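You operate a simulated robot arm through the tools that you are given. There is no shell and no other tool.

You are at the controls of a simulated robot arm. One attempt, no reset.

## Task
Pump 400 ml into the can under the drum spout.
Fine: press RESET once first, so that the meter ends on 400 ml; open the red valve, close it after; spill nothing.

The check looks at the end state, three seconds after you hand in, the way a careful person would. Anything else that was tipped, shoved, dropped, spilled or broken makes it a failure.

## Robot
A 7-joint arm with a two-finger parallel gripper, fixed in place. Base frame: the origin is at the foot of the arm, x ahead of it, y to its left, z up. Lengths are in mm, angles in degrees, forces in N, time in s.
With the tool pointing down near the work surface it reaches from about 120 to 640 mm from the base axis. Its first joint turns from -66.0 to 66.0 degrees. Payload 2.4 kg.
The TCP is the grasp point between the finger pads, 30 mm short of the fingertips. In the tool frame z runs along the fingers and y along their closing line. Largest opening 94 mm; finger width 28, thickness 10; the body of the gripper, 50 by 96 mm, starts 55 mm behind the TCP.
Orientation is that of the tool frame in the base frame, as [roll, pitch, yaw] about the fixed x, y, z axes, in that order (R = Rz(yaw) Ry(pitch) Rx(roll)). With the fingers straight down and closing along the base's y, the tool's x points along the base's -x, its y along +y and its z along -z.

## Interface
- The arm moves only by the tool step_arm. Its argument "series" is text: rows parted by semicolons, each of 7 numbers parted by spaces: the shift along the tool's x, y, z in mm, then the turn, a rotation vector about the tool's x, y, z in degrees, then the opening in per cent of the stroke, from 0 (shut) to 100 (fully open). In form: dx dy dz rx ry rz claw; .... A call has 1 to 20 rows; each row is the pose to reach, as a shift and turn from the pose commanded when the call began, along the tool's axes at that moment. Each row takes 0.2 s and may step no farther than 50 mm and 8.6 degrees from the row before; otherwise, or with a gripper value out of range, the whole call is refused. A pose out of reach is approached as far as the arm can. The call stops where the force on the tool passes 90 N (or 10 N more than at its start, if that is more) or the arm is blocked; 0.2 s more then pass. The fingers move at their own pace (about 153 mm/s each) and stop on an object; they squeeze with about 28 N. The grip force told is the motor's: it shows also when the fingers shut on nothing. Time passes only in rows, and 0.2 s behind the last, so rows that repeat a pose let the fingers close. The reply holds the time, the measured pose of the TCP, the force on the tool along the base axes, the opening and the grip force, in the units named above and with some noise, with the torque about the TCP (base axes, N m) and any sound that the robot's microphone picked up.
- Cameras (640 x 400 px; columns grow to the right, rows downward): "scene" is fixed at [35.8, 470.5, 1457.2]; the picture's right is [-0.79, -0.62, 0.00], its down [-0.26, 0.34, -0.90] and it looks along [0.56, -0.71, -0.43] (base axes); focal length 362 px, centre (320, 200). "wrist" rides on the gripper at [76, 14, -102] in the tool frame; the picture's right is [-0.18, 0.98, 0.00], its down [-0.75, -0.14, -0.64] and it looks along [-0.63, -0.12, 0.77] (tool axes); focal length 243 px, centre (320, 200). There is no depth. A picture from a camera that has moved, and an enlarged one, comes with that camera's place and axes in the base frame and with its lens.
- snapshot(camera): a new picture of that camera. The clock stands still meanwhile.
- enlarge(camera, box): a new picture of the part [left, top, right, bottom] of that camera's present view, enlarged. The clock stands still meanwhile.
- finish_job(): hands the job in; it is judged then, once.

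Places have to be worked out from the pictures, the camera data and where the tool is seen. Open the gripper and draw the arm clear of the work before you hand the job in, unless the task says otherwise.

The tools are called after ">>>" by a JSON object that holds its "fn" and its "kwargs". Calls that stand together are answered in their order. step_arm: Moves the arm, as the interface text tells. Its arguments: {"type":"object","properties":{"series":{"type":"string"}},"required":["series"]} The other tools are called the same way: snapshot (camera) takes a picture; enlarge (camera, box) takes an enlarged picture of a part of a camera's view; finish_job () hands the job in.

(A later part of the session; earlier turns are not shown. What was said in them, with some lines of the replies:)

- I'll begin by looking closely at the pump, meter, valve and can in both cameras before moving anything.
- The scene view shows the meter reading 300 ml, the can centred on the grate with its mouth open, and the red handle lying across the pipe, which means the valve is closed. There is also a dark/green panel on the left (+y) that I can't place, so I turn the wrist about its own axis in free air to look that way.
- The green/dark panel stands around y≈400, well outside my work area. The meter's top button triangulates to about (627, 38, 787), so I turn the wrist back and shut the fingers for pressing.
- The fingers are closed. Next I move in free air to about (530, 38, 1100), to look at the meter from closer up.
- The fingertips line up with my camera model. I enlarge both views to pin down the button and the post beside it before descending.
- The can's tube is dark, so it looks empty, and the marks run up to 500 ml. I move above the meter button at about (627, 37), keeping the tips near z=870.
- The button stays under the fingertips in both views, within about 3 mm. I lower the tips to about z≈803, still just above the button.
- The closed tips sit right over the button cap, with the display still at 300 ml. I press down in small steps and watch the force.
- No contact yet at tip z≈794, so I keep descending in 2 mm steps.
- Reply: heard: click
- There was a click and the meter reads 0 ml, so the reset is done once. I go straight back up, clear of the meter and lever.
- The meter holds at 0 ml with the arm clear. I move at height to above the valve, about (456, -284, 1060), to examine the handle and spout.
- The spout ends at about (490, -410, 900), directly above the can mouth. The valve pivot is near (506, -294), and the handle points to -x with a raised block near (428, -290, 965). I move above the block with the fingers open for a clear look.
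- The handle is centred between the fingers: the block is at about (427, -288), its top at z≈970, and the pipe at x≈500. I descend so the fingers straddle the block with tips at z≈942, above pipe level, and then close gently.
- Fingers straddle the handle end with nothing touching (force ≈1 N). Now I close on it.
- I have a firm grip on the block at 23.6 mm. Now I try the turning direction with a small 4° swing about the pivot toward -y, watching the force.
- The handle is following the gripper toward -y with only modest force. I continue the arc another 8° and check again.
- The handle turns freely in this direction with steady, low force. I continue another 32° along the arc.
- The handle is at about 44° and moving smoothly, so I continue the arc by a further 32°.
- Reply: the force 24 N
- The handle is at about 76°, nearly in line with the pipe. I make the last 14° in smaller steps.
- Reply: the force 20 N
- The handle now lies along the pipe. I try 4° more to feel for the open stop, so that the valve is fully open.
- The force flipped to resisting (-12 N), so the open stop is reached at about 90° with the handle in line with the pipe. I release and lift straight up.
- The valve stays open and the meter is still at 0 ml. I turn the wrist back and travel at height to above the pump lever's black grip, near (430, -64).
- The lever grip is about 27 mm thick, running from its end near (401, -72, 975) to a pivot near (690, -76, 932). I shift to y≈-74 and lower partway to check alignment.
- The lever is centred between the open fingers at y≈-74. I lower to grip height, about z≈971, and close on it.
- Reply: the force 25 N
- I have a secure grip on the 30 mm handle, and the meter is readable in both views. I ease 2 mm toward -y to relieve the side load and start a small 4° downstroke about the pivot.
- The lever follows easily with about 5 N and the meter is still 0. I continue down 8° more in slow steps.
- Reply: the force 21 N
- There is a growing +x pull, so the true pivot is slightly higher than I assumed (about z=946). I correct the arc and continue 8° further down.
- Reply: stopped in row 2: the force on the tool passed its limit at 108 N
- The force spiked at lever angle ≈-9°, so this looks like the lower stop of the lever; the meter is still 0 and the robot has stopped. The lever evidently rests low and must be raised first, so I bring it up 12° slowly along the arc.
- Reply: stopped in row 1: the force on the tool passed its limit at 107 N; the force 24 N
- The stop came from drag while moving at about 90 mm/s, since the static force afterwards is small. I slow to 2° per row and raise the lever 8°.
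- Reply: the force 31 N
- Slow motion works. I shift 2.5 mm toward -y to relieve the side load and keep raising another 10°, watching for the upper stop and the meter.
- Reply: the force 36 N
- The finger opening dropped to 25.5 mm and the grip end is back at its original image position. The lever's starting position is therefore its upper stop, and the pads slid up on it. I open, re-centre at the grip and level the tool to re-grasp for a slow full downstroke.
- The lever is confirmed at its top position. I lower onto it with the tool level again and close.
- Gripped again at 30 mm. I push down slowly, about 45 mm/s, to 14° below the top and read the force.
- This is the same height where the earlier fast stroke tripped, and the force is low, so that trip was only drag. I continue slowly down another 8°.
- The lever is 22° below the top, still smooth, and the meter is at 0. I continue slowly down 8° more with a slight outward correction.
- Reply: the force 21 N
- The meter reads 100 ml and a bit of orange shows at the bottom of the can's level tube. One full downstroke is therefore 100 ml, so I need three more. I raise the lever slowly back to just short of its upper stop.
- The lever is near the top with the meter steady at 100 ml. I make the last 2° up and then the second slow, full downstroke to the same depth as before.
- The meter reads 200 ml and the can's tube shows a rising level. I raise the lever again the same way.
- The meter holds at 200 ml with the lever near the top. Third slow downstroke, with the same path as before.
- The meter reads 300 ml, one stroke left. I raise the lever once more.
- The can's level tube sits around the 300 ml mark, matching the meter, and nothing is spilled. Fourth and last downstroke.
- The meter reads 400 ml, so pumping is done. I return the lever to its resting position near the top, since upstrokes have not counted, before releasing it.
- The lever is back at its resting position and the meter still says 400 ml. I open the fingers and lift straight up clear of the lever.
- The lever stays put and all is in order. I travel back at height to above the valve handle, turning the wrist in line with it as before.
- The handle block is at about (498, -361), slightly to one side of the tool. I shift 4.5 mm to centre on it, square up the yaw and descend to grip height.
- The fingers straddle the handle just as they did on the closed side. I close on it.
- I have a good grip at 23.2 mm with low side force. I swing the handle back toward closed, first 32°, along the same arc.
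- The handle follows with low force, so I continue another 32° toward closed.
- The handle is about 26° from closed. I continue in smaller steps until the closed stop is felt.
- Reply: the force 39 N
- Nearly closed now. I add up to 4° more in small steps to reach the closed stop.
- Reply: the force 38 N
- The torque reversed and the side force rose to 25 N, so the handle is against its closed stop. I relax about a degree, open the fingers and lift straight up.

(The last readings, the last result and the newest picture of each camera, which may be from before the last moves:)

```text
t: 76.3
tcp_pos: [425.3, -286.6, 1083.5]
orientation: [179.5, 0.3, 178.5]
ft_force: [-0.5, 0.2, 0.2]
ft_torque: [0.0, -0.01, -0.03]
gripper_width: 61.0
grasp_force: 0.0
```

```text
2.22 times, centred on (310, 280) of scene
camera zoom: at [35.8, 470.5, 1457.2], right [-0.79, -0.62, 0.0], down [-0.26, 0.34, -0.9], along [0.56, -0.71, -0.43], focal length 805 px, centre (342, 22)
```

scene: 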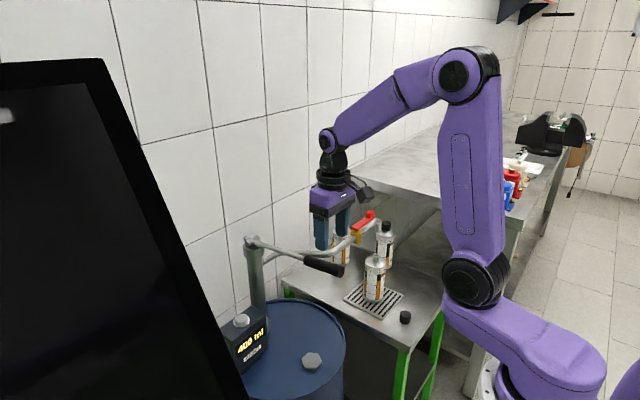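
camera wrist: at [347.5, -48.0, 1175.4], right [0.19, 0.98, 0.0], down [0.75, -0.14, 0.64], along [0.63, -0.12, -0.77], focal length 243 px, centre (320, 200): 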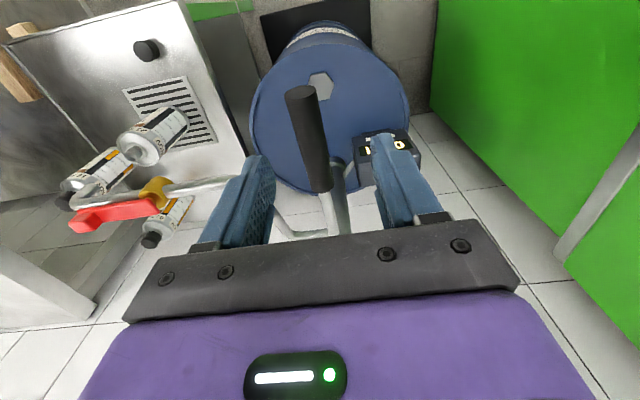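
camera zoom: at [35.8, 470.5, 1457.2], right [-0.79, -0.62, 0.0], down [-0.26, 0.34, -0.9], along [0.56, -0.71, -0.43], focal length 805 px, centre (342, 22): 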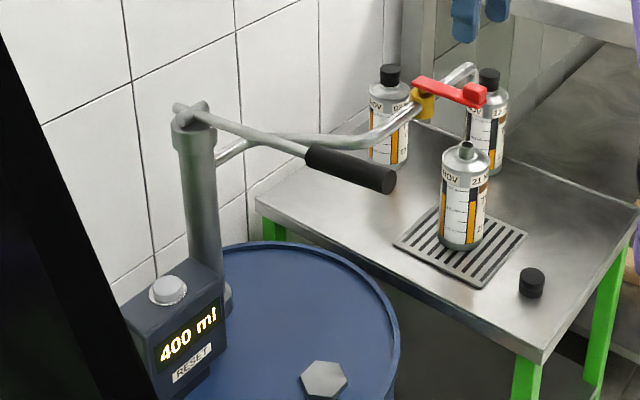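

The valve is back across the pipe, the can shows about 400 ml, the meter reads 400 ml, and nothing is spilled. I draw the arm up and clear, back toward its starting pose with the gripper open.

>>> {"fn": "step_arm", "kwargs": {"series": "0 5 -40 0 0 0 100; 0 40 -70 0 0 0 100; 0 80 -95 0 0 0 100; 0 120 -115 0 0 0 100; 0 160 -130 0 0 0 100; 0 200 -140 0 0 0 100; 0 230 -140 0 0 0 100; 0 230 -140 0 0 0 100; 0 230 -140 0 0 0 100"}}

>>> {"fn": "enlarge", "kwargs": {"camera": "scene", "box": [320, 210, 420, 330]}}

>>> {"fn": "snapshot", "kwargs": {"camera": "scene"}}

>>> {"fn": "enlarge", "kwargs": {"camera": "scene", "box": [220, 300, 300, 380]}}

>>> {"fn": "snapshot", "kwargs": {"camera": "wrist"}}

```text
t: 78.3
tcp_pos: [430.3, -59.7, 1224.8]
orientation: [179.5, 0.3, 178.6]
ft_force: [0.7, -0.2, -0.1]
ft_torque: [0.0, -0.01, 0.05]
gripper_width: 94.1
grasp_force: 0.1
```

```text
3.33 times, centred on (370, 270) of scene
camera zoom: at [35.8, 470.5, 1457.2], right [-0.79, -0.62, 0.0], down [-0.26, 0.34, -0.9], along [0.56, -0.71, -0.43], focal length 1207 px, centre (153, -33)
```

zoom: 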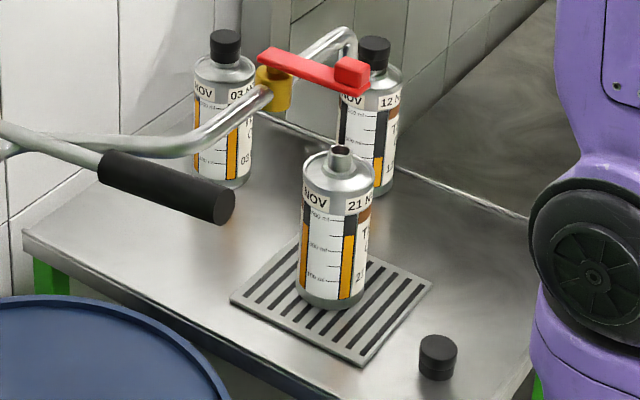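

```text
taken
```

scene: 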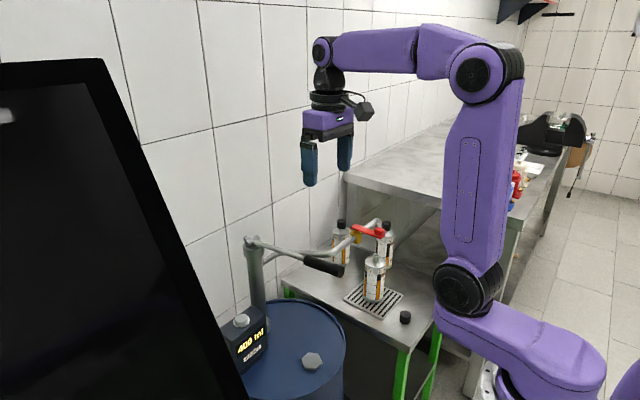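

```text
5.00 times, centred on (260, 340) of scene
camera zoom: at [35.8, 470.5, 1457.2], right [-0.79, -0.62, 0.0], down [-0.26, 0.34, -0.9], along [0.56, -0.71, -0.43], focal length 1811 px, centre (620, -500)
```

zoom: 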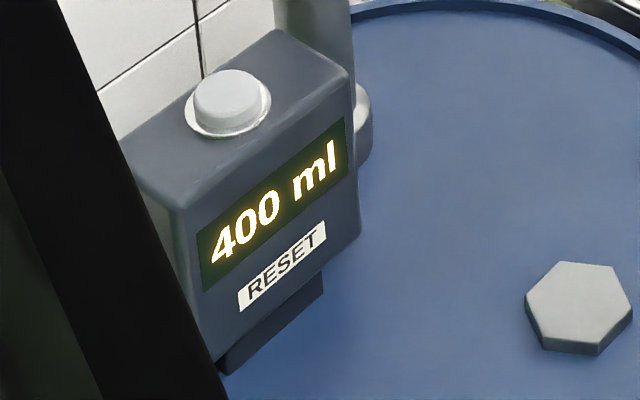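

```text
taken
camera wrist: at [352.8, -43.7, 1328.6], right [0.21, 0.98, 0.01], down [0.75, -0.17, 0.64], along [0.63, -0.13, -0.76], focal length 243 px, centre (320, 200)
```

wrist: 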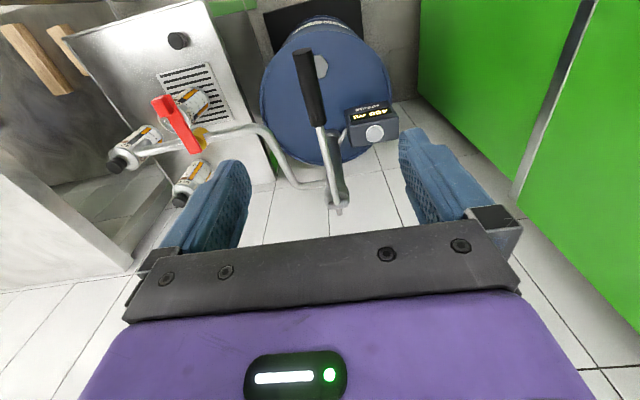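

The closing pictures match the first ones apart from the fill. The meter reads 400 ml, the can is filled to about 400 ml on its own spot, and the valve handle is exactly where it started (closed). The lever is at rest, the bottles and cap are untouched, there is no spill, and the arm is clear with the gripper open, so I hand in the job.

>>> {"fn": "finish_job", "kwargs": {}}

```text
The job is handed in.
```

The can under the drum spout now holds 400 ml. I pressed RESET once before pumping, and the meter ended on 400 ml.

- **Pumping:** I opened the red valve to its stop, then made four full strokes of 100 ml each. The can's own level tube agrees with the meter.
- **Valve:** it is closed again against its stop, in the same position as at the start.
- **Surroundings:** no spill shows in the final pictures. The can, the other bottles and the loose cap are where they were. The pump lever is back at its resting position.
- **Force stops:** the arm hit its force limit twice early on, when I moved the pump lever too fast. The meter still read 0 ml at that point. I slowed down for the rest and saw no damage.

The arm was drawn clear with the gripper open before I handed in.
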